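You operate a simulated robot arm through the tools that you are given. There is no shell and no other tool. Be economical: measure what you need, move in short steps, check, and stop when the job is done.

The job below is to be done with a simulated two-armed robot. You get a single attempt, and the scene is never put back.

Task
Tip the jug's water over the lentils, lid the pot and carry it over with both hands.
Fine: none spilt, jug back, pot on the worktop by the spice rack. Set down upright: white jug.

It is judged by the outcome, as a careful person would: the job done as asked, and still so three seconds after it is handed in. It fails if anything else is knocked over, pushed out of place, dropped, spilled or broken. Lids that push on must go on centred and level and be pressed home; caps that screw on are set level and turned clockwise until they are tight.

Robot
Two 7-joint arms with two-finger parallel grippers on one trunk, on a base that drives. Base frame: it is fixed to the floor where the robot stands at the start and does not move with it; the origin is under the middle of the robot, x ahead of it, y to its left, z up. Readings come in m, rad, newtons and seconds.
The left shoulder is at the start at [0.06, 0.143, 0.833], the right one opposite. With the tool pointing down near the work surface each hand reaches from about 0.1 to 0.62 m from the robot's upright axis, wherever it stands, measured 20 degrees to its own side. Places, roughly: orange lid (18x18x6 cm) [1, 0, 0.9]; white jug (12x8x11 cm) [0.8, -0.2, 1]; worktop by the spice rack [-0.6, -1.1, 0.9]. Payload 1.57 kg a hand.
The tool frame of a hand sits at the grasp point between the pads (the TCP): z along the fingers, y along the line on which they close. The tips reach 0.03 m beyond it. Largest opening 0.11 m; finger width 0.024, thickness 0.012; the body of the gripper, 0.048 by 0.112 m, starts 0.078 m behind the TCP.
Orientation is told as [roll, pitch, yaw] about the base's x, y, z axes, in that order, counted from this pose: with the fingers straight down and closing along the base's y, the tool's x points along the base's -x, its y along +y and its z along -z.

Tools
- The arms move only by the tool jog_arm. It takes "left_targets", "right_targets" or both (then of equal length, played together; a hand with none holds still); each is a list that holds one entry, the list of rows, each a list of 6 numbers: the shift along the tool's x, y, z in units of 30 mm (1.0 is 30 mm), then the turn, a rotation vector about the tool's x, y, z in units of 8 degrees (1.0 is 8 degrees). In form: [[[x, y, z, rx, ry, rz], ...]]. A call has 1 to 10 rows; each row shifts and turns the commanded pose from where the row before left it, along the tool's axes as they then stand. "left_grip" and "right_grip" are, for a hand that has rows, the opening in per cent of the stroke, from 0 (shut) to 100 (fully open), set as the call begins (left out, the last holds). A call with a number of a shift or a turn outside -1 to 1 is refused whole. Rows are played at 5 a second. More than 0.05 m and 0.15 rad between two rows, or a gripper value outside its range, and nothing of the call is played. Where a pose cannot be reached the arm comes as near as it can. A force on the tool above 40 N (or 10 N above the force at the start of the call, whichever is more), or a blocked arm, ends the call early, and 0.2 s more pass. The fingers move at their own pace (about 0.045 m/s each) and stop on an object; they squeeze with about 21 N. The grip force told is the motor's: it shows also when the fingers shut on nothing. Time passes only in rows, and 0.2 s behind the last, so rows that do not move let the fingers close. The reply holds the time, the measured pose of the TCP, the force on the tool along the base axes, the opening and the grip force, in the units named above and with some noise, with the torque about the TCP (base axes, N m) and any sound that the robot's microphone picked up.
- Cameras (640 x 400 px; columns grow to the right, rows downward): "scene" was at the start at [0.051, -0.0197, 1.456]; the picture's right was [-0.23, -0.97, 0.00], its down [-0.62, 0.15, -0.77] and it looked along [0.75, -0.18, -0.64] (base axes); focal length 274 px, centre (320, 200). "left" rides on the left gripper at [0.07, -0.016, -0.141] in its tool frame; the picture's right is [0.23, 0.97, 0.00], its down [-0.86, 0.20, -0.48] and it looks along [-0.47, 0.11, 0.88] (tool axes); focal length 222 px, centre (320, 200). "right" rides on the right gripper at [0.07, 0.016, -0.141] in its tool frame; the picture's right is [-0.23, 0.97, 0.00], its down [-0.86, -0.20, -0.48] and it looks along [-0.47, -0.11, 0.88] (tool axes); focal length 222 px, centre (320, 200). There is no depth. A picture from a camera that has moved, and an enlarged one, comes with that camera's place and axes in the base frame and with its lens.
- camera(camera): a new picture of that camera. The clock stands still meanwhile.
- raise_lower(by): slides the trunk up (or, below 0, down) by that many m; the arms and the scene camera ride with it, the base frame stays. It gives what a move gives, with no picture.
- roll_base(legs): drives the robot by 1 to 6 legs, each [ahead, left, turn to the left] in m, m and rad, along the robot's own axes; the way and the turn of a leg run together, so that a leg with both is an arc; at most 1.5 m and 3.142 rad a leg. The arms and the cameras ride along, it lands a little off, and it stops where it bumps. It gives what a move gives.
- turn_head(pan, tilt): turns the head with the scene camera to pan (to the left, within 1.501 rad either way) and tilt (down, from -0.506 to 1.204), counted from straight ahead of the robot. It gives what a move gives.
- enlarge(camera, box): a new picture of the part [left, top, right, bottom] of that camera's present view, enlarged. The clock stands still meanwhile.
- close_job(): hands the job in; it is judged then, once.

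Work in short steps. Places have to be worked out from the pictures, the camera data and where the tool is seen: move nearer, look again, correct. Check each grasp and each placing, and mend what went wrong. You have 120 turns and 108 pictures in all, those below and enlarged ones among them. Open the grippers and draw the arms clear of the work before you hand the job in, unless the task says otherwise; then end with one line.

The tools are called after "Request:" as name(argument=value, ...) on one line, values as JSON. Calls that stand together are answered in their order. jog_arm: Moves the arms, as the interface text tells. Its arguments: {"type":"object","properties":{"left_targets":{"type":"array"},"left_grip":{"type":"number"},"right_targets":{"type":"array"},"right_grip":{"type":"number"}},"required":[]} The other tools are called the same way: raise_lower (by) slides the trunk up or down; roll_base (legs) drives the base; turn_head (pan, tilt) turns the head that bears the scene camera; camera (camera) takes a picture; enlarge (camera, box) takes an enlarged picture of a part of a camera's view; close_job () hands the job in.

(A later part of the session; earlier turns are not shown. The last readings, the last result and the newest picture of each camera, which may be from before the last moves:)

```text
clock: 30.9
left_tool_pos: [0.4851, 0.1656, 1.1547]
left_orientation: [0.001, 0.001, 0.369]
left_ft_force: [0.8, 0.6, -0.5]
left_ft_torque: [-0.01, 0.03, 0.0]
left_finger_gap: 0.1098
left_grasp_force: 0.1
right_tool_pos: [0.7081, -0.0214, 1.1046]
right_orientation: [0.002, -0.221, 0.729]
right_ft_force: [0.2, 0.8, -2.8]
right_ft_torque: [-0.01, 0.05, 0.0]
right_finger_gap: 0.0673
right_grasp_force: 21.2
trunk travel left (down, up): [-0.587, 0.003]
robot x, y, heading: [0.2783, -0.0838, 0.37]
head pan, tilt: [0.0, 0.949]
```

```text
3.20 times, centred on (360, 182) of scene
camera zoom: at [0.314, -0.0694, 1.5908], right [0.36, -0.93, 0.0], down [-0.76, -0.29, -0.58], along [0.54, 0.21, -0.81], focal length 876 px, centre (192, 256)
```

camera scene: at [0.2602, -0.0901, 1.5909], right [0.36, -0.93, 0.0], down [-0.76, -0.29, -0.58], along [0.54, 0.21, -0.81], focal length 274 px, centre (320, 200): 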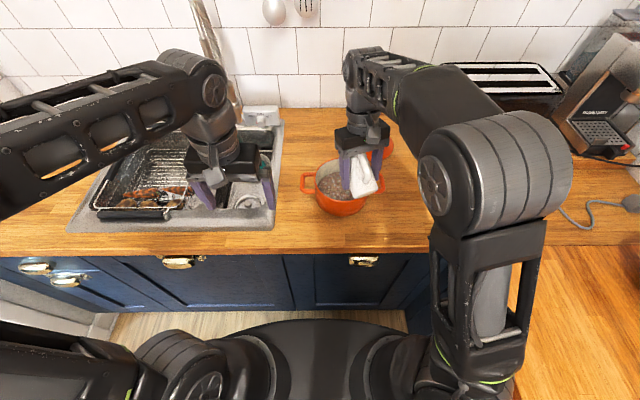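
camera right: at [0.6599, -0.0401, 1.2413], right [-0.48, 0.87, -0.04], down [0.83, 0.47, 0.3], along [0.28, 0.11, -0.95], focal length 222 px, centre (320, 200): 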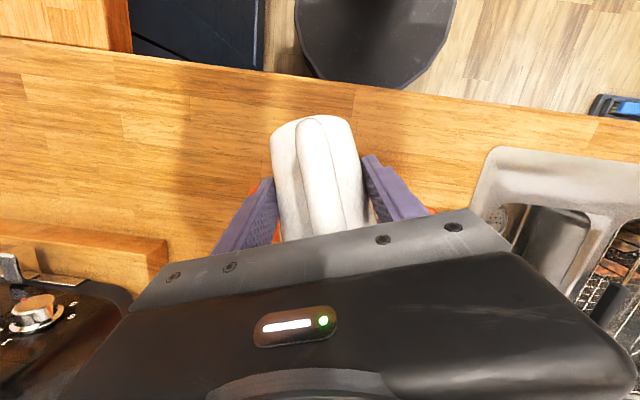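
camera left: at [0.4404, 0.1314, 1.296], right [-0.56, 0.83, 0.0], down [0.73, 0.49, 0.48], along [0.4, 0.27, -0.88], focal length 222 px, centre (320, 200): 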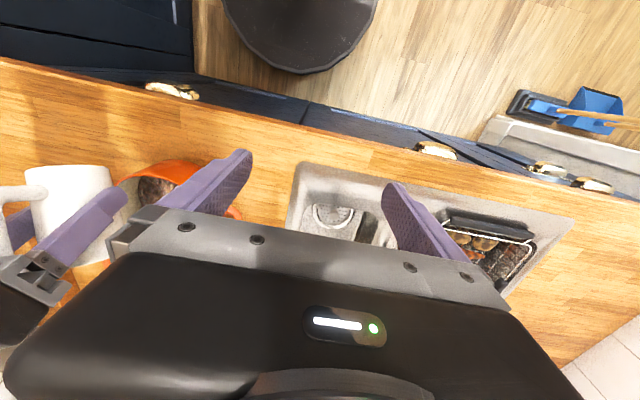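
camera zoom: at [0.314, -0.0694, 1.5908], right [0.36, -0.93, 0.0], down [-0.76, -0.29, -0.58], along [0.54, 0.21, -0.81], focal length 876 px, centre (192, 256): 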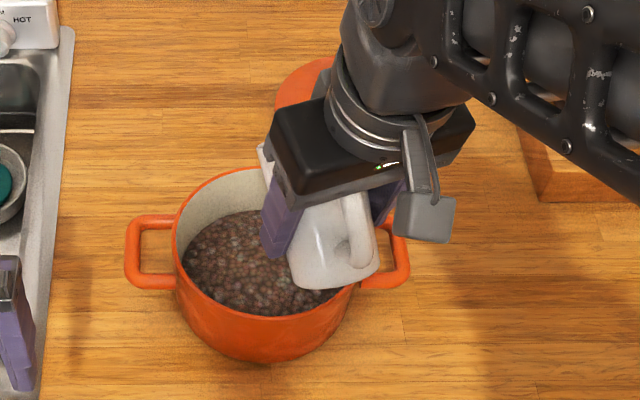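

The base moved exactly as asked. Continuing the pour.

Request:
jog_arm(right_targets=[[[0, 0.2, 0, 0, 0.5, 0], [0, 0, 0, 0, 0.5, 0], [0, 0, 0, 0, 0.5, 0], [0, 0, 0, 0, 0.5, 0], [0, 0, 0, 0, 0.4, 0], [0, 0, 0, 0, 0.4, 0], [0, 0, 0, 0, 0.4, 0], [0, 0, 0, 0, 0.4, 0], [0, 0, 0, 0, 0.4, 0], [0, 0, 0, 0, 0.4, 0]]])

Request:
enlarge(camera="scene", box=[260, 120, 460, 245])

Request:
camera(camera="left")

```text
clock: 33.1
left_tool_pos: [0.4842, 0.1679, 1.1549]
left_orientation: [0.0, -0.002, 0.368]
left_ft_force: [0.2, -0.6, -0.1]
left_ft_torque: [-0.01, 0.0, 0.0]
left_finger_gap: 0.1102
left_grasp_force: 0.0
right_tool_pos: [0.6681, -0.0259, 1.0498]
right_orientation: [0.0, 0.383, 0.733]
right_ft_force: [0.1, 0.2, -3.0]
right_ft_torque: [-0.03, -0.03, -0.03]
right_finger_gap: 0.0672
right_grasp_force: 20.6
right hand out of reach, approached as far as the arm can: row 7, 8, 9, 10
trunk travel left (down, up): [-0.587, 0.003]
robot x, y, heading: [0.2731, -0.0851, 0.372]
head pan, tilt: [0.0, 0.949]
```

```text
3.20 times, centred on (360, 182) of scene
camera zoom: at [0.3119, -0.0698, 1.5909], right [0.36, -0.93, 0.0], down [-0.76, -0.29, -0.58], along [0.54, 0.21, -0.81], focal length 876 px, centre (192, 256)
```

zoom: 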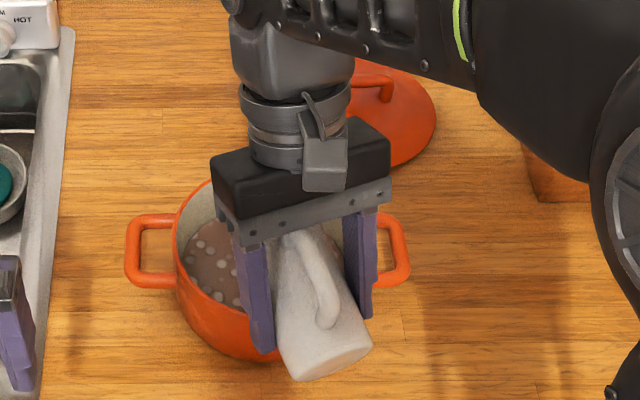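

```text
73 pictures are left
camera left: at [0.4248, 0.1262, 1.2956], right [-0.56, 0.83, 0.0], down [0.73, 0.49, 0.48], along [0.4, 0.27, -0.88], focal length 222 px, centre (320, 200)
```

left: 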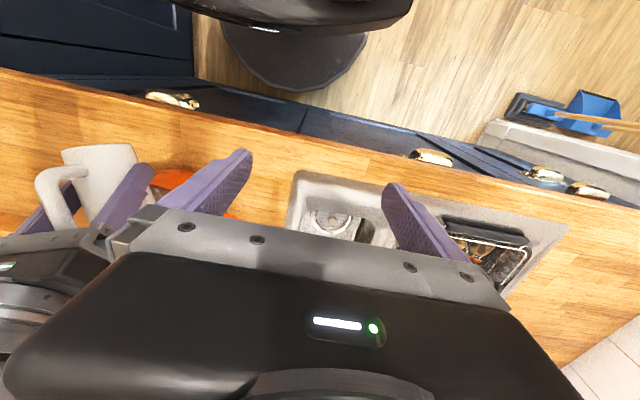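

The pot has clearly taken most of the water, but tilt stops at 78° in this direction because of arm limits. I'll bring the jug back to about 45°, lift it, swing its pour direction to the left with the hand on the pot's right side, and finish from there.

Request:
jog_arm(right_targets=[[[0.09, 0, -0.24, 0, -0.5, 0], [0.08, 0, -0.24, 0, -0.5, 0], [0.06, 0, -0.25, 0, -0.5, 0], [0.04, 0, -0.25, 0, -0.5, 0], [0.02, 0, -0.25, 0, -0.5, 0], [0, 0, -0.25, 0, -0.5, 0], [-0.02, 0, -0.25, 0, -0.5, 0], [-0.04, 0, -0.25, 0, -0.5, 0]]])

Request:
jog_arm(right_targets=[[[-0.27, -0.38, 0, -0.17, 0, -0.98], [-0.2, -0.41, 0, -0.17, 0, -0.98], [-0.15, -0.44, 0, -0.17, 0, -0.98], [-0.08, -0.46, 0, -0.17, 0, -0.98], [-0.02, -0.47, 0, -0.17, 0, -0.98], [0.05, -0.47, 0, -0.17, 0, -0.98], [0.12, -0.46, 0, -0.17, 0, -0.98], [0.18, -0.43, 0, -0.08, 0, -0.5]]])

Request:
enlarge(camera="scene", box=[260, 120, 460, 245])

Request:
camera(camera="right")

```text
clock: 34.9
left_tool_pos: [0.484, 0.1653, 1.1559]
left_orientation: [0.001, 0.0, 0.368]
left_ft_force: [0.4, 0.1, 0.1]
left_ft_torque: [-0.02, 0.02, 0.0]
left_finger_gap: 0.1097
left_grasp_force: 0.1
right_tool_pos: [0.6717, -0.026, 1.1112]
right_orientation: [0.002, -0.168, 0.727]
right_ft_force: [0.7, 0.0, -1.9]
right_ft_torque: [0.02, 0.0, 0.0]
right_finger_gap: 0.0672
right_grasp_force: 21.2
trunk travel left (down, up): [-0.587, 0.003]
robot x, y, heading: [0.2775, -0.0835, 0.37]
head pan, tilt: [0.0, 0.949]
```

```text
clock: 36.7
left_tool_pos: [0.4846, 0.1662, 1.1559]
left_orientation: [0.001, 0.0, 0.367]
left_ft_force: [0.8, 0.1, -0.4]
left_ft_torque: [-0.05, 0.01, -0.02]
left_finger_gap: 0.1101
left_grasp_force: 0.1
right_tool_pos: [0.7788, -0.0531, 1.1132]
right_orientation: [0.006, -0.171, 1.775]
right_ft_force: [-0.1, -0.5, -2.5]
right_ft_torque: [-0.04, -0.01, 0.0]
right_finger_gap: 0.0675
right_grasp_force: 20.8
trunk travel left (down, up): [-0.587, 0.003]
robot x, y, heading: [0.2773, -0.0822, 0.373]
head pan, tilt: [0.0, 0.949]
```

```text
3.20 times, centred on (360, 182) of scene
camera zoom: at [0.3121, -0.0703, 1.5909], right [0.36, -0.93, 0.0], down [-0.76, -0.29, -0.58], along [0.54, 0.21, -0.81], focal length 876 px, centre (192, 256)
```

zoom: 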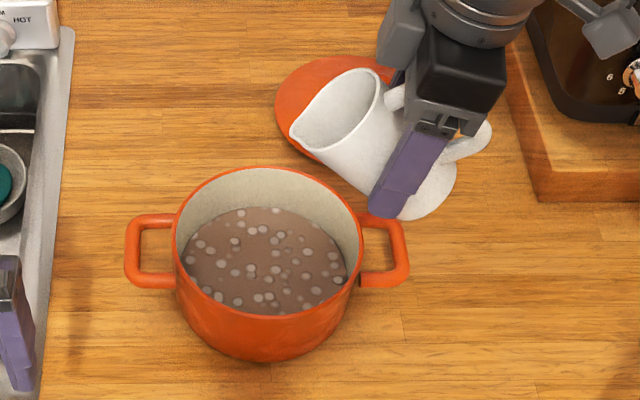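

```text
71 pictures are left
camera right: at [0.782, -0.1463, 1.24], right [-1.0, 0.02, 0.04], down [0.04, 0.79, 0.62], along [-0.02, 0.62, -0.79], focal length 222 px, centre (320, 200)
```

right: 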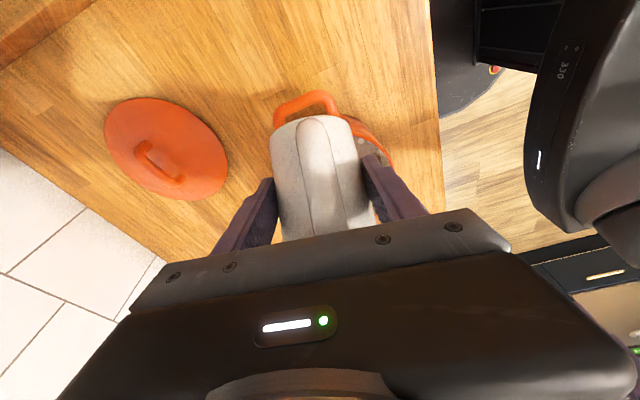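

I can see into the jug and it looks nearly empty. Zooming in to check.

Request:
enlarge(camera="scene", box=[340, 135, 420, 195])

```text
6.67 times, centred on (380, 165) of scene
camera zoom: at [0.3121, -0.0703, 1.5909], right [0.36, -0.93, 0.0], down [-0.76, -0.29, -0.58], along [0.54, 0.21, -0.81], focal length 1824 px, centre (-80, 433)
```

zoom: 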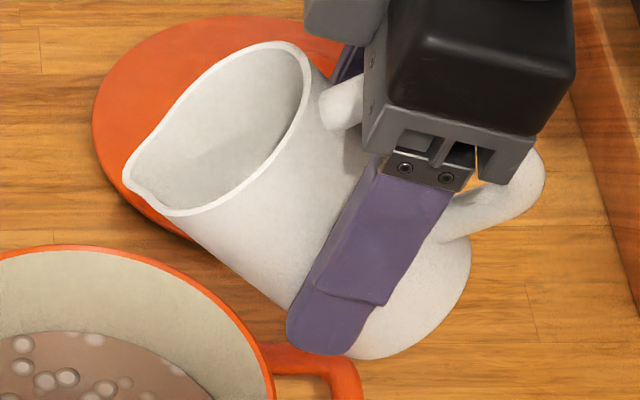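

The visible interior looks dry, but to be sure it is fully empty I'll tip it past horizontal from this side, spout over the pot.

Request:
jog_arm(right_targets=[[[-0.4, 0, 0, 0, 0.6, 0], [-0.3, 0, 0, 0, 0.6, 0], [0, 0, 0, 0, 0.6, 0], [0, 0, 0, 0, 0.6, 0], [0, 0, 0, 0, 0.6, 0], [0, 0, 0, 0, 0.6, 0], [0, 0, 0, 0, 0.6, 0], [0, 0, 0, 0, 0.6, 0], [0, 0, 0, 0, 0.6, 0], [0, 0, 0, 0, 0.6, 0]]])

Request:
enlarge(camera="scene", box=[300, 120, 460, 220])

```text
clock: 38.9
left_tool_pos: [0.4834, 0.1647, 1.1546]
left_orientation: [-0.001, -0.001, 0.37]
left_ft_force: [-0.1, -0.2, 0.0]
left_ft_torque: [0.02, 0.01, -0.01]
left_finger_gap: 0.11
left_grasp_force: 0.1
right_tool_pos: [0.7738, -0.0318, 1.1142]
right_orientation: [0.004, 0.414, 1.773]
right_ft_force: [0.4, -0.5, -3.0]
right_ft_torque: [0.01, -0.02, 0.01]
right_finger_gap: 0.0671
right_grasp_force: 21.2
right hand out of reach, approached as far as the arm can: row 8, 9, 10
trunk travel left (down, up): [-0.587, 0.003]
robot x, y, heading: [0.2747, -0.0864, 0.37]
head pan, tilt: [0.0, 0.949]
```

```text
4.00 times, centred on (380, 170) of scene
camera zoom: at [0.3119, -0.0709, 1.5909], right [0.36, -0.93, 0.0], down [-0.76, -0.29, -0.58], along [0.54, 0.21, -0.81], focal length 1094 px, centre (80, 320)
```

zoom: 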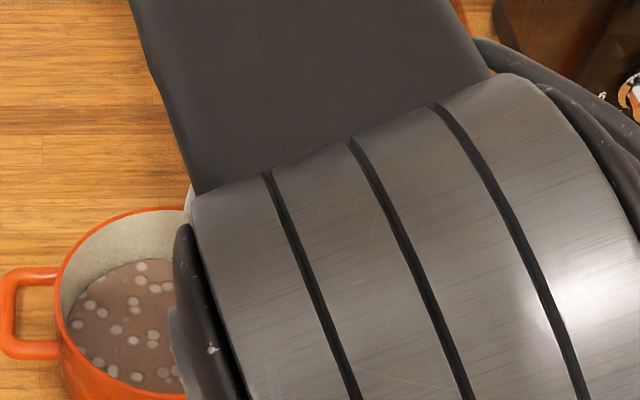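

Tilt stops at 80° here as well. I'll bring the jug nearly upright, staying over the pot, and look into it to see whether any water remains.

Request:
jog_arm(right_targets=[[[0, 0, -0.2, 0, -0.8, 0], [0, 0, -0.2, 0, -0.8, 0], [0, 0, -0.2, 0, -0.8, 0], [0, 0, 0, 0, -0.8, 0], [0, 0, 0, 0, -0.8, 0], [0, 0, 0, 0, -0.8, 0], [0, 0, 0, 0, -0.8, 0], [0, 0, 0, 0, -0.8, 0], [0, 0, 0, 0, -0.8, 0]]])

Request:
enlarge(camera="scene", box=[300, 120, 460, 220])

```text
clock: 40.9
left_tool_pos: [0.4829, 0.1649, 1.1546]
left_orientation: [-0.001, -0.001, 0.368]
left_ft_force: [-0.3, 0.2, -0.3]
left_ft_torque: [-0.04, 0.0, 0.0]
left_finger_gap: 0.1101
left_grasp_force: 0.0
right_tool_pos: [0.7724, -0.0285, 1.131]
right_orientation: [0.003, -0.593, 1.771]
right_ft_force: [0.6, -0.9, -2.1]
right_ft_torque: [0.01, 0.01, -0.01]
right_finger_gap: 0.0673
right_grasp_force: 21.0
trunk travel left (down, up): [-0.587, 0.003]
robot x, y, heading: [0.2749, -0.0851, 0.372]
head pan, tilt: [0.0, 0.949]
```

```text
4.00 times, centred on (380, 170) of scene
camera zoom: at [0.3119, -0.0708, 1.5909], right [0.36, -0.93, 0.0], down [-0.76, -0.29, -0.58], along [0.54, 0.21, -0.81], focal length 1094 px, centre (80, 320)
```

zoom: 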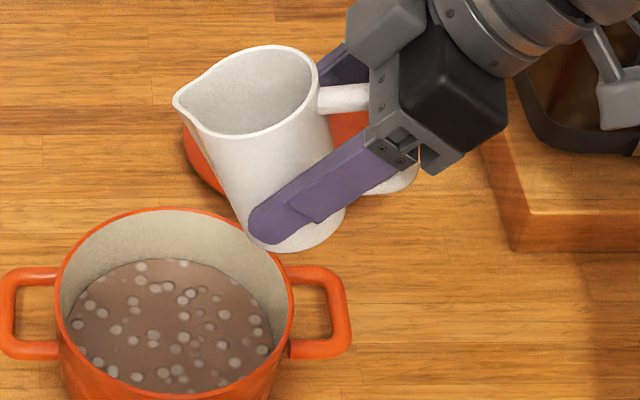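

No blue is visible in the upper interior. I'll bring the jug upright and closer under the camera to see its bottom.

Request:
jog_arm(right_targets=[[[0.02, 0.92, -0.26, 0, -0.5, 0], [0.02, 0.92, -0.26, 0, -0.5, 0], [0.02, 0.92, -0.26, 0, -0.5, 0], [0.02, 0.92, -0.26, 0, -0.5, 0], [0.02, 0.6, -0.26, 0, 0, 0]]])

Request:
camera(camera="scene")

```text
clock: 42.1
left_tool_pos: [0.4819, 0.1648, 1.1542]
left_orientation: [-0.001, 0.0, 0.368]
left_ft_force: [-0.2, 0.1, -0.5]
left_ft_torque: [0.02, -0.01, 0.02]
left_finger_gap: 0.1101
left_grasp_force: 0.1
right_tool_pos: [0.6517, -0.081, 1.1587]
right_orientation: [0.004, -0.872, 1.77]
right_ft_force: [0.3, 0.2, -1.9]
right_ft_torque: [0.0, -0.03, -0.03]
right_finger_gap: 0.0672
right_grasp_force: 21.0
trunk travel left (down, up): [-0.587, 0.003]
robot x, y, heading: [0.2713, -0.0872, 0.365]
head pan, tilt: [0.0, 0.949]
```

```text
67 pictures are left
camera scene: at [0.311, -0.0707, 1.5909], right [0.36, -0.93, 0.0], down [-0.76, -0.29, -0.58], along [0.54, 0.21, -0.81], focal length 274 px, centre (320, 200)
```

scene: 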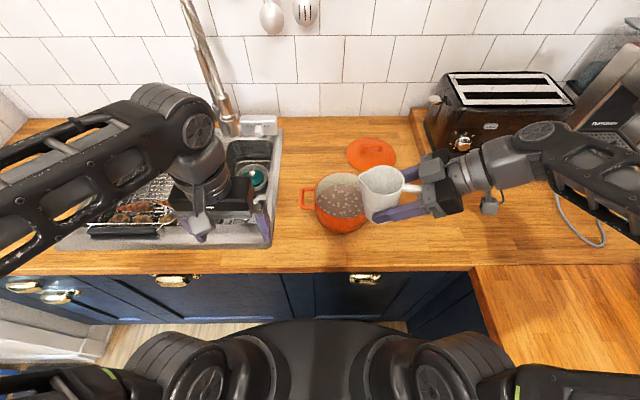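

Request:
enlarge(camera="scene", box=[340, 150, 420, 230])

```text
5.00 times, centred on (380, 190) of scene
camera zoom: at [0.311, -0.0707, 1.5909], right [0.36, -0.93, 0.0], down [-0.76, -0.29, -0.58], along [0.54, 0.21, -0.81], focal length 1368 px, centre (20, 250)
```

zoom: 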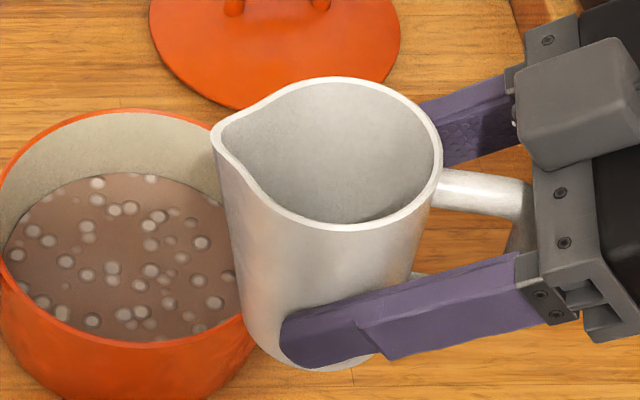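

There's a slightly darker sliver near the bottom of the interior, so I'm enlarging it.

Request:
enlarge(camera="scene", box=[366, 163, 398, 199])

```text
11.11 times, centred on (382, 181) of scene
camera zoom: at [0.311, -0.0707, 1.5909], right [0.36, -0.93, 0.0], down [-0.76, -0.29, -0.58], along [0.54, 0.21, -0.81], focal length 3040 px, centre (-369, 411)
```

zoom: 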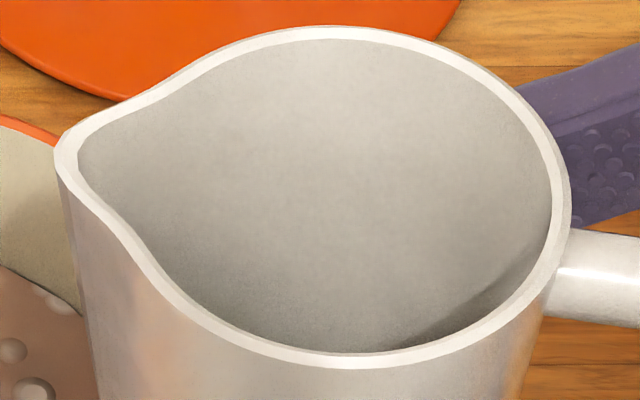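

The visible part of the floor looks dry. I'll tilt the jug about 22° towards the camera to confirm.

Request:
jog_arm(right_targets=[[[0, 0.4, 0, 0.58, 0, -0.69], [0, 0.4, 0, 0.58, 0, -0.69], [0, 0.4, 0, 0.58, 0, -0.69]]])

Request:
enlarge(camera="scene", box=[350, 150, 430, 230])

```text
clock: 42.9
left_tool_pos: [0.4811, 0.1652, 1.1546]
left_orientation: [0.002, -0.003, 0.369]
left_ft_force: [-0.3, 0.1, 0.3]
left_ft_torque: [0.04, 0.01, 0.0]
left_finger_gap: 0.1102
left_grasp_force: 0.0
right_tool_pos: [0.6177, -0.0891, 1.1561]
right_orientation: [-0.554, -0.79, 2.187]
right_ft_force: [0.5, 0.5, -2.5]
right_ft_torque: [0.02, -0.03, 0.01]
right_finger_gap: 0.0675
right_grasp_force: 20.6
trunk travel left (down, up): [-0.587, 0.003]
robot x, y, heading: [0.2697, -0.0866, 0.372]
head pan, tilt: [0.0, 0.949]
```

```text
5.00 times, centred on (390, 190) of scene
camera zoom: at [0.3104, -0.0711, 1.591], right [0.36, -0.93, 0.0], down [-0.76, -0.29, -0.58], along [0.54, 0.21, -0.81], focal length 1368 px, centre (-30, 250)
```

zoom: 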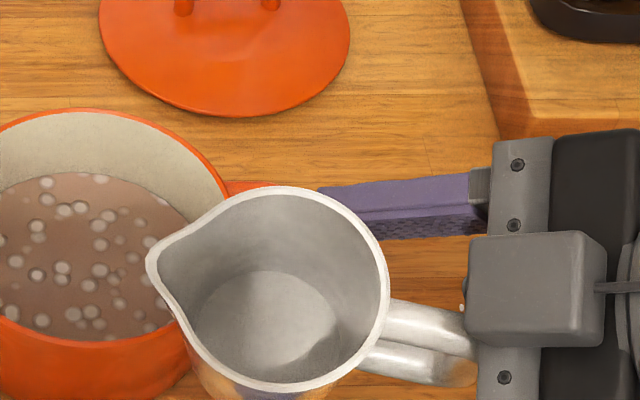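

The bottom of the jug is visible and dry, so all the water is in the pot. Undoing the tilt and moving the jug back above its place.

Request:
jog_arm(right_targets=[[[0, -0.4, 0, -0.58, 0, 0.69], [0, -0.4, 0, -0.58, 0, 0.69], [0, -0.4, 0, -0.58, 0, 0.69], [0.73, -0.64, -0.4, 0, 0, 0], [0.73, -0.64, -0.4, 0, 0, 0], [0.73, -0.64, -0.4, 0, 0, 0], [0.73, -0.64, -0.4, 0, 0, 0], [0.73, -0.64, -0.4, 0, 0, 0], [0.73, -0.64, -0.4, 0, 0, 0]]])

Request:
jog_arm(right_targets=[[[0, 0, 0, 0.76, 0, 0.64], [0, 0, 0, 0.76, 0, 0.64], [0, 0, 0, 0.76, 0, 0.64], [0, 0, 0, 0.76, 0, 0.64], [0, 0, 0, 0.76, 0, 0.64], [0, 0, 0, 0.76, 0, 0.64], [0, 0, 0, 0.76, 0, 0.64], [0, 0, 0, 0.36, 0, 0.3], [0, 0, 0, 0, -0.75, 0]]])

Request:
camera(camera="scene")

```text
clock: 44.9
left_tool_pos: [0.4833, 0.1652, 1.1548]
left_orientation: [0.001, -0.001, 0.367]
left_ft_force: [-0.3, 0.4, -0.7]
left_ft_torque: [0.03, 0.02, -0.02]
left_finger_gap: 0.1099
left_grasp_force: 0.1
right_tool_pos: [0.7927, -0.1928, 1.1081]
right_orientation: [0.005, -0.869, 1.774]
right_ft_force: [-0.1, 0.2, -3.3]
right_ft_torque: [-0.07, 0.0, 0.03]
right_finger_gap: 0.0672
right_grasp_force: 21.1
trunk travel left (down, up): [-0.587, 0.003]
robot x, y, heading: [0.2733, -0.0874, 0.371]
head pan, tilt: [0.0, 0.949]
```

```text
clock: 46.9
left_tool_pos: [0.4835, 0.1655, 1.1559]
left_orientation: [0.0, -0.002, 0.369]
left_ft_force: [0.1, 0.2, -0.5]
left_ft_torque: [0.03, -0.02, 0.01]
left_finger_gap: 0.1099
left_grasp_force: 0.0
right_tool_pos: [0.793, -0.1954, 1.1103]
right_orientation: [0.003, -0.973, 0.732]
right_ft_force: [0.0, -1.7, -2.1]
right_ft_torque: [0.03, -0.04, 0.04]
right_finger_gap: 0.0673
right_grasp_force: 20.6
trunk travel left (down, up): [-0.587, 0.003]
robot x, y, heading: [0.2773, -0.0835, 0.367]
head pan, tilt: [0.0, 0.949]
```

```text
63 pictures are left
camera scene: at [0.3115, -0.0717, 1.5909], right [0.36, -0.93, 0.0], down [-0.76, -0.29, -0.58], along [0.54, 0.21, -0.81], focal length 274 px, centre (320, 200)
```

scene: 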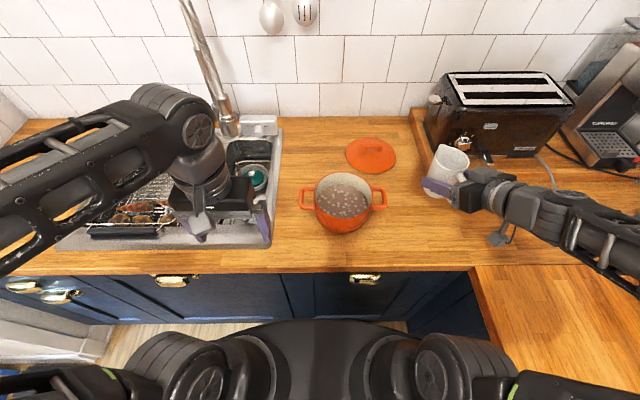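

Back above the original spot with the same orientation. Lowering, slowly at the end, until contact at about z 0.960.

Request:
jog_arm(right_targets=[[[0.83, 0, 0.56, 0, 0, 0], [0.83, 0, 0.56, 0, 0, 0], [0.83, 0, 0.56, 0, 0, 0], [0.83, 0, 0.56, 0, 0, 0], [0.3, 0, 0.2, 0, 0, 0], [0.2, 0, 0.14, 0, 0, 0], [0.17, 0, 0.11, 0, 0, 0]]])

Request:
enlarge(camera="scene", box=[400, 130, 528, 230])

```text
clock: 48.5
left_tool_pos: [0.4827, 0.1652, 1.1545]
left_orientation: [-0.001, 0.0, 0.369]
left_ft_force: [0.0, -0.6, -0.5]
left_ft_torque: [0.04, 0.03, -0.01]
left_finger_gap: 0.1098
left_grasp_force: 0.1
right_tool_pos: [0.7913, -0.1935, 0.9651]
right_orientation: [0.001, -0.974, 0.737]
right_ft_force: [0.5, -0.4, -2.6]
right_ft_torque: [0.02, -0.01, -0.01]
right_finger_gap: 0.0673
right_grasp_force: 20.8
trunk travel left (down, up): [-0.587, 0.003]
robot x, y, heading: [0.2727, -0.0821, 0.367]
head pan, tilt: [0.0, 0.949]
```

```text
4.00 times, centred on (464, 180) of scene
camera zoom: at [0.3117, -0.0706, 1.5909], right [0.36, -0.93, 0.0], down [-0.76, -0.29, -0.58], along [0.54, 0.21, -0.81], focal length 1094 px, centre (-256, 280)
```

zoom: 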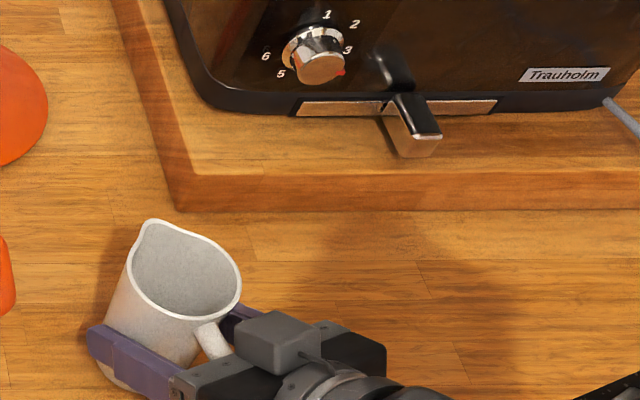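

5 mm to go. Fine steps down, watching the force.

Request:
jog_arm(right_targets=[[[0.06, 0, 0.04, 0, 0, 0], [0.06, 0, 0.04, 0, 0, 0], [0.03, 0, 0.02, 0, 0, 0]]])

```text
clock: 49.3
left_tool_pos: [0.4828, 0.1678, 1.1552]
left_orientation: [0.0, -0.002, 0.369]
left_ft_force: [0.3, 0.1, -0.1]
left_ft_torque: [-0.03, 0.01, 0.02]
left_finger_gap: 0.1099
left_grasp_force: 0.1
right_tool_pos: [0.792, -0.1928, 0.9604]
right_orientation: [0.0, -0.976, 0.734]
right_ft_force: [-0.8, 0.2, 3.3]
right_ft_torque: [0.09, 0.13, 0.05]
right_finger_gap: 0.067
right_grasp_force: 21.2
trunk travel left (down, up): [-0.587, 0.003]
robot x, y, heading: [0.2735, -0.0822, 0.368]
head pan, tilt: [0.0, 0.949]
```

It's in contact with the worktop (force now +3 N). Opening, then backing out along the approach line.

Request:
jog_arm(right_targets=[[[0, 0, 0, 0, 0, 0], [0, 0, 0, 0, 0, 0], [0, 0, 0, 0, 0, 0], [0.17, 0, -0.25, 0, 0, 0], [0.17, 0, -0.25, 0, 0, 0], [0, 0, -0.8, 0, 0, 0], [0, 0, -1, 0, 0, 0], [0, 0, -1, 0, 0, 0], [0, 0, -1, 0, 0, 0]]], right_grip=100)

Request:
camera(camera="scene")

```text
clock: 51.3
left_tool_pos: [0.4822, 0.1646, 1.1547]
left_orientation: [0.0, -0.002, 0.367]
left_ft_force: [-0.6, 1.3, -0.5]
left_ft_torque: [0.0, 0.0, 0.01]
left_finger_gap: 0.1101
left_grasp_force: 0.1
right_tool_pos: [0.7355, -0.2857, 1.0205]
right_orientation: [0.003, -0.975, 0.738]
right_ft_force: [0.4, 0.4, 0.6]
right_ft_torque: [-0.02, -0.03, -0.02]
right_finger_gap: 0.1103
right_grasp_force: 0.1
right hand out of reach, approached as far as the arm can: row 5, 6, 7, 8
trunk travel left (down, up): [-0.587, 0.003]
robot x, y, heading: [0.2718, -0.0849, 0.369]
head pan, tilt: [0.0, 0.949]
```

```text
61 pictures are left
camera scene: at [0.3101, -0.0709, 1.5909], right [0.36, -0.93, 0.0], down [-0.76, -0.29, -0.58], along [0.54, 0.21, -0.81], focal length 274 px, centre (320, 200)
```

scene: 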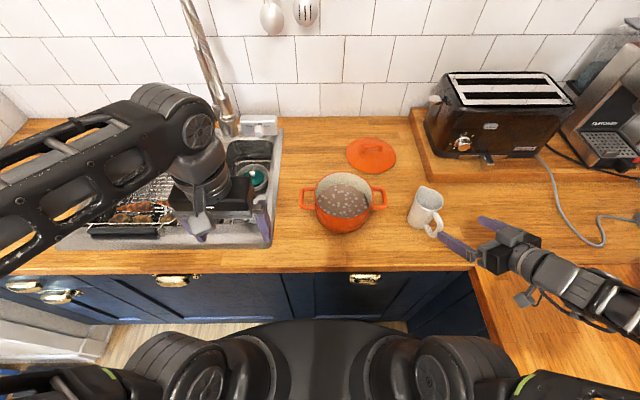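

The jug is back upright. Now measuring the lid, its handle, and the pot.

Request:
enlarge(camera="scene", box=[290, 120, 450, 240])

```text
3.33 times, centred on (370, 180) of scene
camera zoom: at [0.3101, -0.0709, 1.5909], right [0.36, -0.93, 0.0], down [-0.76, -0.29, -0.58], along [0.54, 0.21, -0.81], focal length 912 px, centre (153, 267)
```

zoom: 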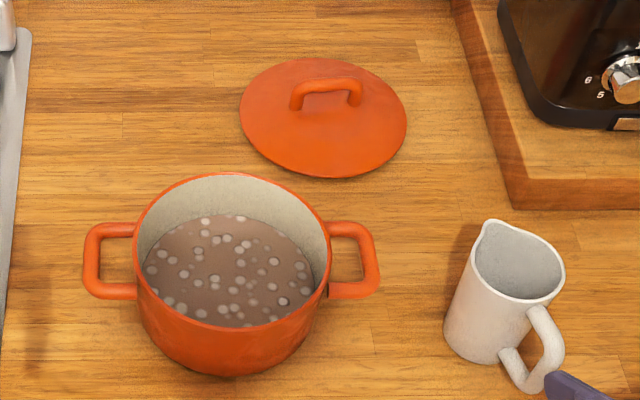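

The lid is centred at about (0.727,-0.178) ahead/left, with its handle bar parallel to my left-right axis, about 7 cm long and topping out near z 0.957. I'll raise the right hand clear of the jug and turn it to point straight ahead, 45° down.

Request:
jog_arm(right_targets=[[[-0.83, 0, -0.56, 0, 0, 0], [-0.83, 0, -0.56, 0, 0, 0], [-0.83, 0, -0.56, 0, 0, 0], [-0.83, 0, -0.56, 0, 0, 0], [-0.4, 0, -0.27, 0.82, 0, 0.56], [0, 0, 0, 0.82, 0, 0.56], [0, 0, 0, 0.54, 0, 0.37], [0, 0, 0, 0, 0.7, 0], [0, 0, 0, 0, 0.66, 0]]])

Request:
jog_arm(right_targets=[[[-0.56, 0.6, 0.84, 0, 0, 0], [-0.56, 0.6, 0.84, 0, 0, 0], [-0.56, 0.6, 0.84, 0, 0, 0], [-0.56, 0.6, 0.84, 0, 0, 0], [-0.56, 0.6, 0.84, 0, 0, 0], [-0.56, 0.6, 0.84, 0, 0, 0], [-0.56, 0.6, 0.84, 0, 0, 0], [-0.56, 0.6, 0.84, 0, 0, 0]]])

Request:
camera(camera="scene")

Request:
camera(camera="right")

```text
clock: 53.3
left_tool_pos: [0.4826, 0.1656, 1.1553]
left_orientation: [0.0, -0.002, 0.368]
left_ft_force: [0.0, 0.4, -0.2]
left_ft_torque: [-0.02, 0.0, -0.01]
left_finger_gap: 0.1101
left_grasp_force: 0.1
right_tool_pos: [0.744, -0.2902, 1.1659]
right_orientation: [0.001, -0.783, 0.366]
right_ft_force: [-0.4, -0.2, -0.2]
right_ft_torque: [-0.02, -0.02, -0.02]
right_finger_gap: 0.11
right_grasp_force: 0.1
right hand out of reach, approached as far as the arm can: row 6, 7
trunk travel left (down, up): [-0.587, 0.003]
robot x, y, heading: [0.273, -0.0851, 0.363]
head pan, tilt: [0.0, 0.949]
```

```text
clock: 55.1
left_tool_pos: [0.4838, 0.1668, 1.1559]
left_orientation: [-0.001, 0.0, 0.367]
left_ft_force: [0.1, 0.5, -1.3]
left_ft_torque: [-0.02, 0.05, -0.02]
left_finger_gap: 0.1097
left_grasp_force: 0.0
right_tool_pos: [0.9157, -0.0722, 1.1173]
right_orientation: [0.002, -0.783, 0.366]
right_ft_force: [-0.9, -0.2, 0.2]
right_ft_torque: [0.0, 0.01, -0.01]
right_finger_gap: 0.1102
right_grasp_force: 0.0
trunk travel left (down, up): [-0.587, 0.003]
robot x, y, heading: [0.2739, -0.0821, 0.369]
head pan, tilt: [0.0, 0.949]
```

```text
59 pictures are left
camera scene: at [0.3124, -0.0693, 1.5909], right [0.36, -0.93, 0.0], down [-0.76, -0.29, -0.58], along [0.54, 0.21, -0.81], focal length 274 px, centre (320, 200)
```

scene: 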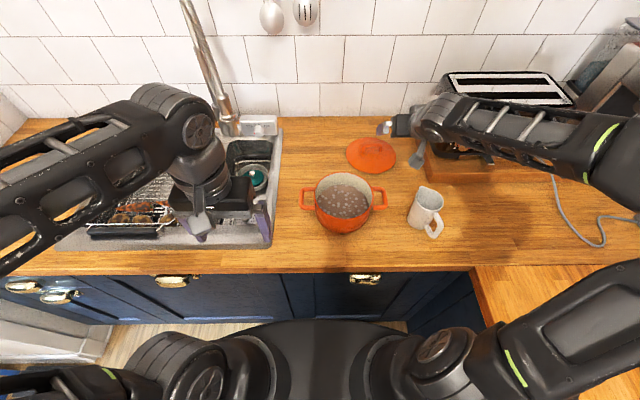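

```text
58 pictures are left
camera right: at [0.7691, -0.111, 1.169], right [-0.2, 0.97, 0.16], down [0.32, -0.09, 0.94], along [0.93, 0.24, -0.29], focal length 222 px, centre (320, 200)
```

right: 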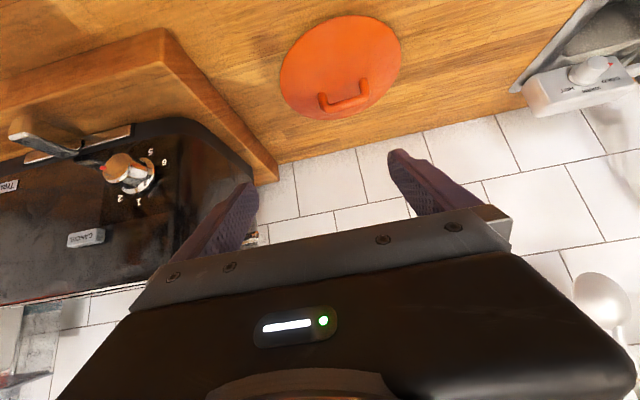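

The right-hand camera gives the lid handle at (0.717,-0.180), agreeing with the other view. Moving to 7 cm short of the grasp.

Request:
jog_arm(right_targets=[[[0.33, 0.375, 1.0, 0, 0, 0], [0.33, 0.375, 1.0, 0, 0, 0], [0.33, 0.375, 1.0, 0, 0, 0], [0.33, 0.375, 1.0, 0, 0, 0]]])

Request:
camera(camera="right")

Request:
enlarge(camera="scene", box=[310, 90, 438, 190])

```text
clock: 56.1
left_tool_pos: [0.4835, 0.1656, 1.1551]
left_orientation: [0.0, 0.0, 0.368]
left_ft_force: [0.6, -0.7, -0.2]
left_ft_torque: [-0.05, 0.03, -0.03]
left_finger_gap: 0.1099
left_grasp_force: 0.1
right_tool_pos: [0.9497, -0.0104, 1.0047]
right_orientation: [-0.001, -0.786, 0.367]
right_ft_force: [0.2, -0.3, -0.8]
right_ft_torque: [-0.01, -0.01, 0.02]
right_finger_gap: 0.11
right_grasp_force: 0.0
trunk travel left (down, up): [-0.587, 0.003]
robot x, y, heading: [0.273, -0.0838, 0.373]
head pan, tilt: [0.0, 0.949]
```

```text
57 pictures are left
camera right: at [0.8044, -0.0483, 1.0553], right [-0.2, 0.97, 0.16], down [0.32, -0.09, 0.94], along [0.93, 0.24, -0.29], focal length 222 px, centre (320, 200)
```

right: 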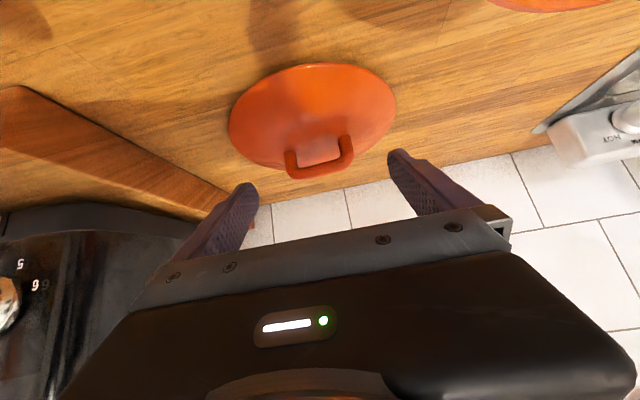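

```text
4.00 times, centred on (374, 140) of scene
camera zoom: at [0.312, -0.0699, 1.5909], right [0.36, -0.93, 0.0], down [-0.76, -0.29, -0.58], along [0.54, 0.21, -0.81], focal length 1094 px, centre (104, 440)
```

zoom: 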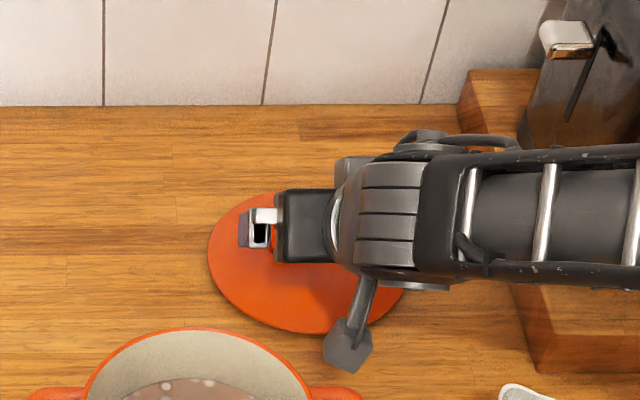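

The bar is laterally centred between the fingers. Advancing along the fingers, force-watched, and then checking.

Request:
jog_arm(right_targets=[[[0, 0, 0.7, 0, 0, 0], [0, 0, 0.7, 0, 0, 0], [0, 0, 0.5, 0, 0, 0], [0, 0, 0.3, 0, 0, 0]]])

Request:
camera(camera="right")

```text
clock: 57.1
left_tool_pos: [0.4842, 0.1648, 1.1547]
left_orientation: [-0.001, 0.0, 0.368]
left_ft_force: [0.1, -0.5, -0.4]
left_ft_torque: [0.0, 0.01, 0.03]
left_finger_gap: 0.1098
left_grasp_force: 0.0
right_tool_pos: [0.9937, 0.0074, 0.9585]
right_orientation: [0.003, -0.784, 0.37]
right_ft_force: [0.2, 0.8, 0.7]
right_ft_torque: [-0.01, 0.02, -0.01]
right_finger_gap: 0.1102
right_grasp_force: 0.1
trunk travel left (down, up): [-0.587, 0.003]
robot x, y, heading: [0.2725, -0.0834, 0.367]
head pan, tilt: [0.0, 0.949]
```

```text
55 pictures are left
camera right: at [0.8475, -0.0323, 1.0085], right [-0.2, 0.97, 0.16], down [0.32, -0.09, 0.94], along [0.92, 0.24, -0.29], focal length 222 px, centre (320, 200)
```

right: 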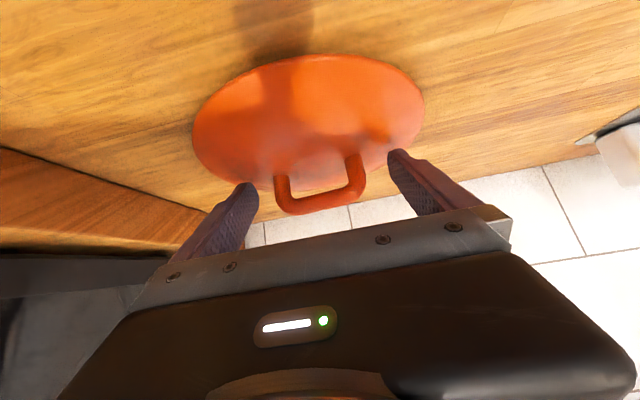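

The handle legs lie between the pads. Nudging 4 mm to centre on the bar, then closing.

Request:
jog_arm(right_targets=[[[-0.15, 0, 0.1, 0, 0, 0], [0, 0, 0, 0, 0, 0], [0, 0, 0, 0, 0, 0], [0, 0, 0, 0, 0, 0], [0, 0, 0, 0, 0, 0]]], right_grip=0)

Request:
camera(camera="right")

```text
clock: 58.3
left_tool_pos: [0.4819, 0.1663, 1.1553]
left_orientation: [-0.001, -0.002, 0.368]
left_ft_force: [-0.1, -0.3, 0.7]
left_ft_torque: [0.0, 0.03, -0.01]
left_finger_gap: 0.1099
left_grasp_force: 0.0
right_tool_pos: [0.9976, 0.0099, 0.9622]
right_orientation: [0.002, -0.787, 0.369]
right_ft_force: [4.4, 2.1, 16.4]
right_ft_torque: [-0.39, -0.86, 0.14]
right_finger_gap: 0.0713
right_grasp_force: 21.0
trunk travel left (down, up): [-0.587, 0.003]
robot x, y, heading: [0.2716, -0.0833, 0.365]
head pan, tilt: [0.0, 0.949]
```

```text
54 pictures are left
camera right: at [0.8523, -0.0295, 1.012], right [-0.2, 0.97, 0.16], down [0.32, -0.09, 0.94], along [0.93, 0.24, -0.29], focal length 222 px, centre (320, 200)
```

right: 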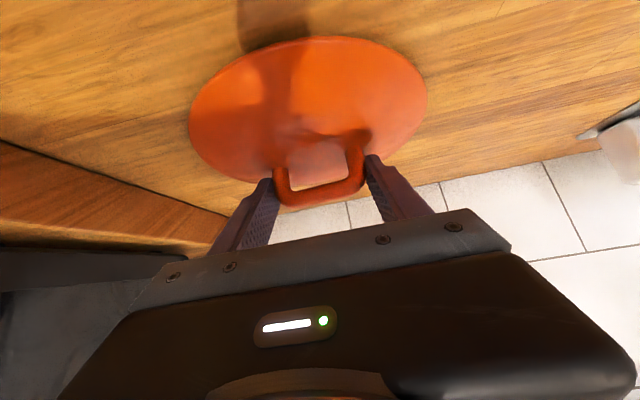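

Gripped, gap 71 mm. The upward force suggests the fingertips ride on the lid's dome. Lifting gently straight up and checking.

Request:
jog_arm(right_targets=[[[-0.12, 0, -0.12, 0, 0, 0], [-0.24, 0, -0.24, 0, 0, 0], [-0.35, 0, -0.35, 0, 0, 0], [-0.5, 0, -0.5, 0, 0, 0]]])

Request:
camera(camera="right")

Request:
enlarge(camera="scene", box=[310, 90, 438, 190])

```text
clock: 59.3
left_tool_pos: [0.4838, 0.165, 1.1546]
left_orientation: [-0.001, 0.0, 0.368]
left_ft_force: [0.3, -0.2, 1.2]
left_ft_torque: [0.0, -0.03, 0.02]
left_finger_gap: 0.11
left_grasp_force: 0.0
right_tool_pos: [0.9984, 0.0095, 1.0093]
right_orientation: [0.001, -0.782, 0.366]
right_ft_force: [-0.4, 0.9, -1.5]
right_ft_torque: [0.04, -0.03, 0.01]
right_finger_gap: 0.0709
right_grasp_force: 21.1
trunk travel left (down, up): [-0.587, 0.003]
robot x, y, heading: [0.2721, -0.0865, 0.371]
head pan, tilt: [0.0, 0.949]
```

```text
53 pictures are left
camera right: at [0.8535, -0.0299, 1.0615], right [-0.2, 0.97, 0.16], down [0.32, -0.09, 0.94], along [0.92, 0.24, -0.29], focal length 222 px, centre (320, 200)
```

right: 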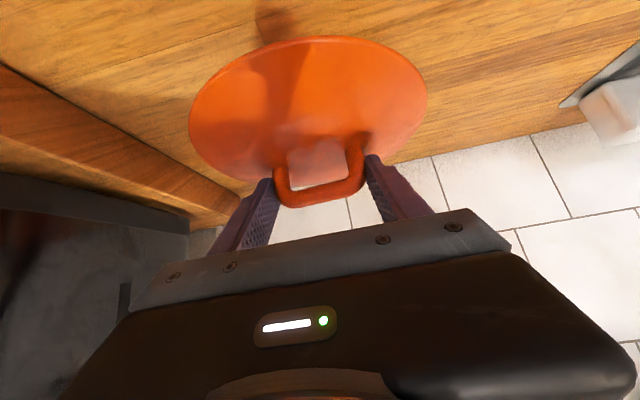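

```text
4.00 times, centred on (374, 140) of scene
camera zoom: at [0.3112, -0.0704, 1.5908], right [0.36, -0.93, 0.0], down [-0.76, -0.29, -0.58], along [0.54, 0.21, -0.81], focal length 1094 px, centre (104, 440)
```

zoom: 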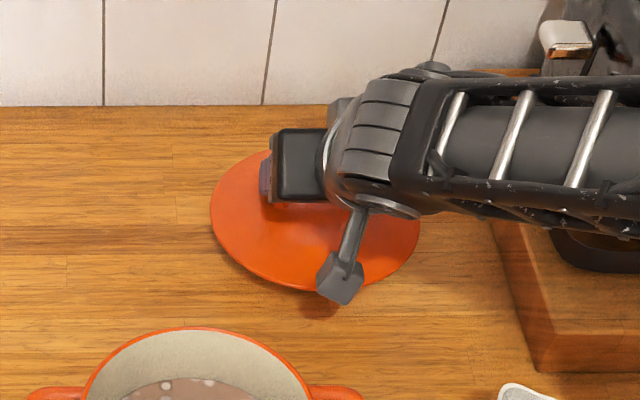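

The lid is held firmly and about level. Lifting higher, then backing the base 9 cm so the pot sits at a comfortable reach.

Request:
jog_arm(right_targets=[[[-0.6, 0, -0.6, 0, 0, 0], [-0.7, 0, -0.7, 0, 0, 0], [-0.6, 0, -0.6, 0, 0, 0]]])

Request:
roll_base(legs=[[-0.09, 0, 0]])

Request:
camera(camera="scene")

```text
clock: 60.1
left_tool_pos: [0.4817, 0.1659, 1.1557]
left_orientation: [0.001, 0.0, 0.369]
left_ft_force: [-0.2, -0.6, -0.2]
left_ft_torque: [-0.02, -0.01, 0.02]
left_finger_gap: 0.1101
left_grasp_force: 0.1
right_tool_pos: [0.9995, 0.009, 1.0916]
right_orientation: [0.001, -0.784, 0.367]
right_ft_force: [-0.6, 0.4, -1.5]
right_ft_torque: [0.0, -0.01, 0.03]
right_finger_gap: 0.0711
right_grasp_force: 20.8
trunk travel left (down, up): [-0.587, 0.003]
robot x, y, heading: [0.275, -0.0891, 0.37]
head pan, tilt: [0.0, 0.949]
```

```text
clock: 61.1
left_tool_pos: [0.3995, 0.1344, 1.1556]
left_orientation: [-0.001, -0.002, 0.368]
left_ft_force: [-0.7, 0.3, -0.4]
left_ft_torque: [0.04, -0.04, 0.02]
left_finger_gap: 0.11
left_grasp_force: 0.1
right_tool_pos: [0.9172, -0.0225, 1.0907]
right_orientation: [0.0, -0.784, 0.365]
right_ft_force: [-0.5, -0.2, -2.0]
right_ft_torque: [0.02, 0.03, -0.02]
right_finger_gap: 0.0711
right_grasp_force: 20.4
trunk travel left (down, up): [-0.587, 0.003]
robot x, y, heading: [0.1923, -0.1157, 0.361]
head pan, tilt: [0.0, 0.949]
```

```text
51 pictures are left
camera scene: at [0.2282, -0.1025, 1.5909], right [0.36, -0.93, 0.0], down [-0.76, -0.29, -0.58], along [0.54, 0.21, -0.81], focal length 274 px, centre (320, 200)
```

scene: 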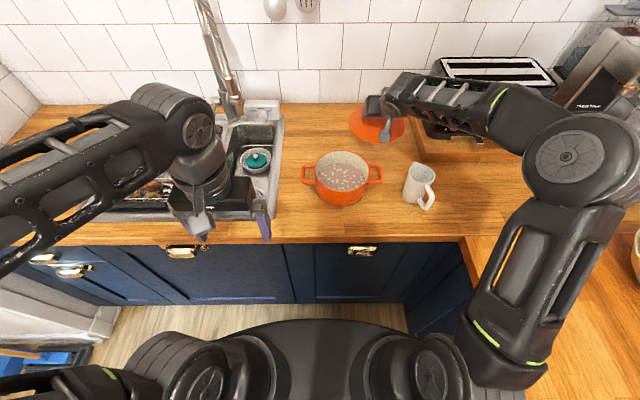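

Moving the lid over to above the pot.

Request:
jog_arm(right_targets=[[[0.65, 0.72, -0.65, 0, 0, 0], [0.65, 0.72, -0.65, 0, 0, 0], [0.65, 0.72, -0.65, 0, 0, 0], [0.65, 0.72, -0.65, 0, 0, 0], [0.65, 0.72, -0.65, 0, 0, 0]]])

Request:
enlarge(camera="scene", box=[270, 110, 430, 220])

Request:
camera(camera="right")

```text
clock: 62.4
left_tool_pos: [0.4015, 0.1336, 1.1548]
left_orientation: [0.0, -0.001, 0.368]
left_ft_force: [0.4, 0.3, 0.6]
left_ft_torque: [0.0, -0.01, 0.02]
left_finger_gap: 0.1099
left_grasp_force: 0.0
right_tool_pos: [0.7507, 0.0269, 1.0916]
right_orientation: [0.0, -0.785, 0.368]
right_ft_force: [-0.7, -0.3, -1.6]
right_ft_torque: [-0.04, -0.04, -0.02]
right_finger_gap: 0.0709
right_grasp_force: 21.3
trunk travel left (down, up): [-0.587, 0.003]
robot x, y, heading: [0.1912, -0.1203, 0.372]
head pan, tilt: [0.0, 0.949]
```

```text
3.64 times, centred on (350, 165) of scene
camera zoom: at [0.229, -0.1014, 1.5909], right [0.36, -0.93, 0.0], down [-0.76, -0.29, -0.58], along [0.54, 0.21, -0.81], focal length 995 px, centre (211, 327)
```

zoom: 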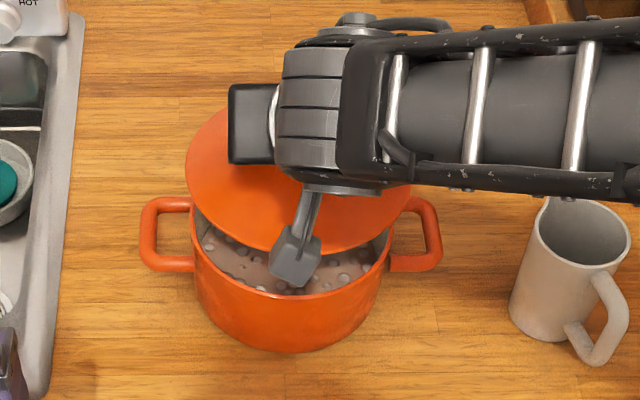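

```text
49 pictures are left
camera right: at [0.6043, -0.0111, 1.1422], right [-0.2, 0.97, 0.16], down [0.32, -0.09, 0.94], along [0.93, 0.24, -0.29], focal length 222 px, centre (320, 200)
```

right: 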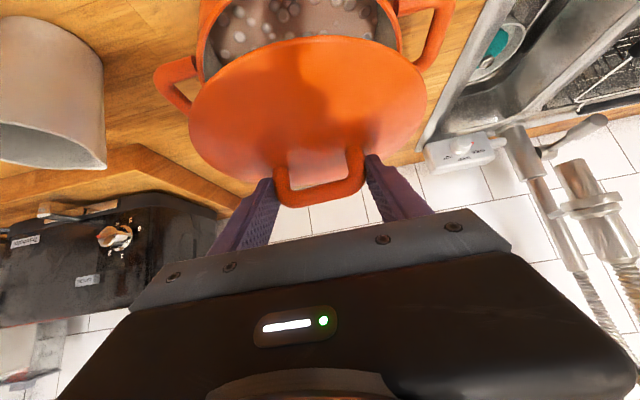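

Laterally matched to about 2 mm. I'll lower the lid to about 1 cm above seating so the edges can be compared without parallax.

Request:
jog_arm(right_targets=[[[0.45, 0, 0.45, 0, 0, 0], [0.35, 0, 0.35, 0, 0, 0]]])

Request:
enlarge(camera="scene", box=[290, 130, 402, 220])

Request:
camera(camera="right")

```text
clock: 63.0
left_tool_pos: [0.4008, 0.1349, 1.1543]
left_orientation: [0.0, -0.001, 0.368]
left_ft_force: [0.0, 1.2, 0.3]
left_ft_torque: [0.0, 0.0, -0.03]
left_finger_gap: 0.1097
left_grasp_force: 0.1
right_tool_pos: [0.7521, 0.028, 1.0571]
right_orientation: [0.001, -0.784, 0.367]
right_ft_force: [0.2, 0.4, -1.5]
right_ft_torque: [0.01, 0.04, -0.02]
right_finger_gap: 0.071
right_grasp_force: 20.9
trunk travel left (down, up): [-0.587, 0.003]
robot x, y, heading: [0.1963, -0.1164, 0.367]
head pan, tilt: [0.0, 0.949]
```

```text
4.44 times, centred on (346, 175) of scene
camera zoom: at [0.23, -0.1019, 1.5909], right [0.36, -0.93, 0.0], down [-0.76, -0.29, -0.58], along [0.54, 0.21, -0.81], focal length 1216 px, centre (204, 311)
```

zoom: 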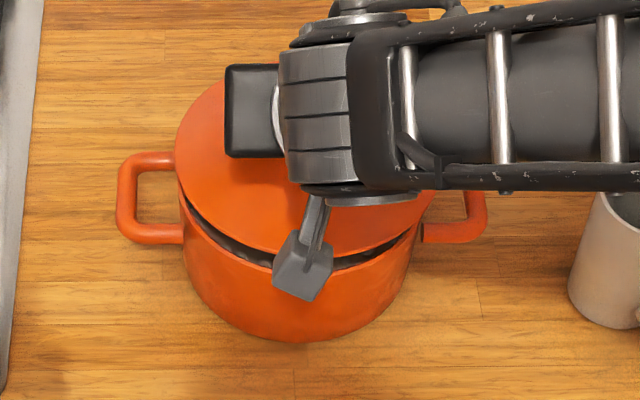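

```text
47 pictures are left
camera right: at [0.6059, -0.0113, 1.1084], right [-0.2, 0.97, 0.16], down [0.32, -0.09, 0.94], along [0.92, 0.24, -0.29], focal length 222 px, centre (320, 200)
```

right: 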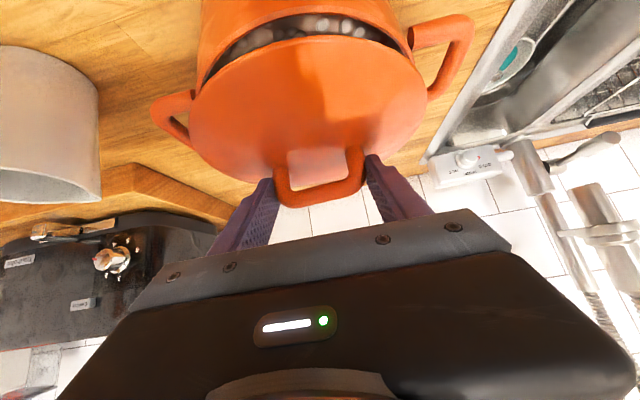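

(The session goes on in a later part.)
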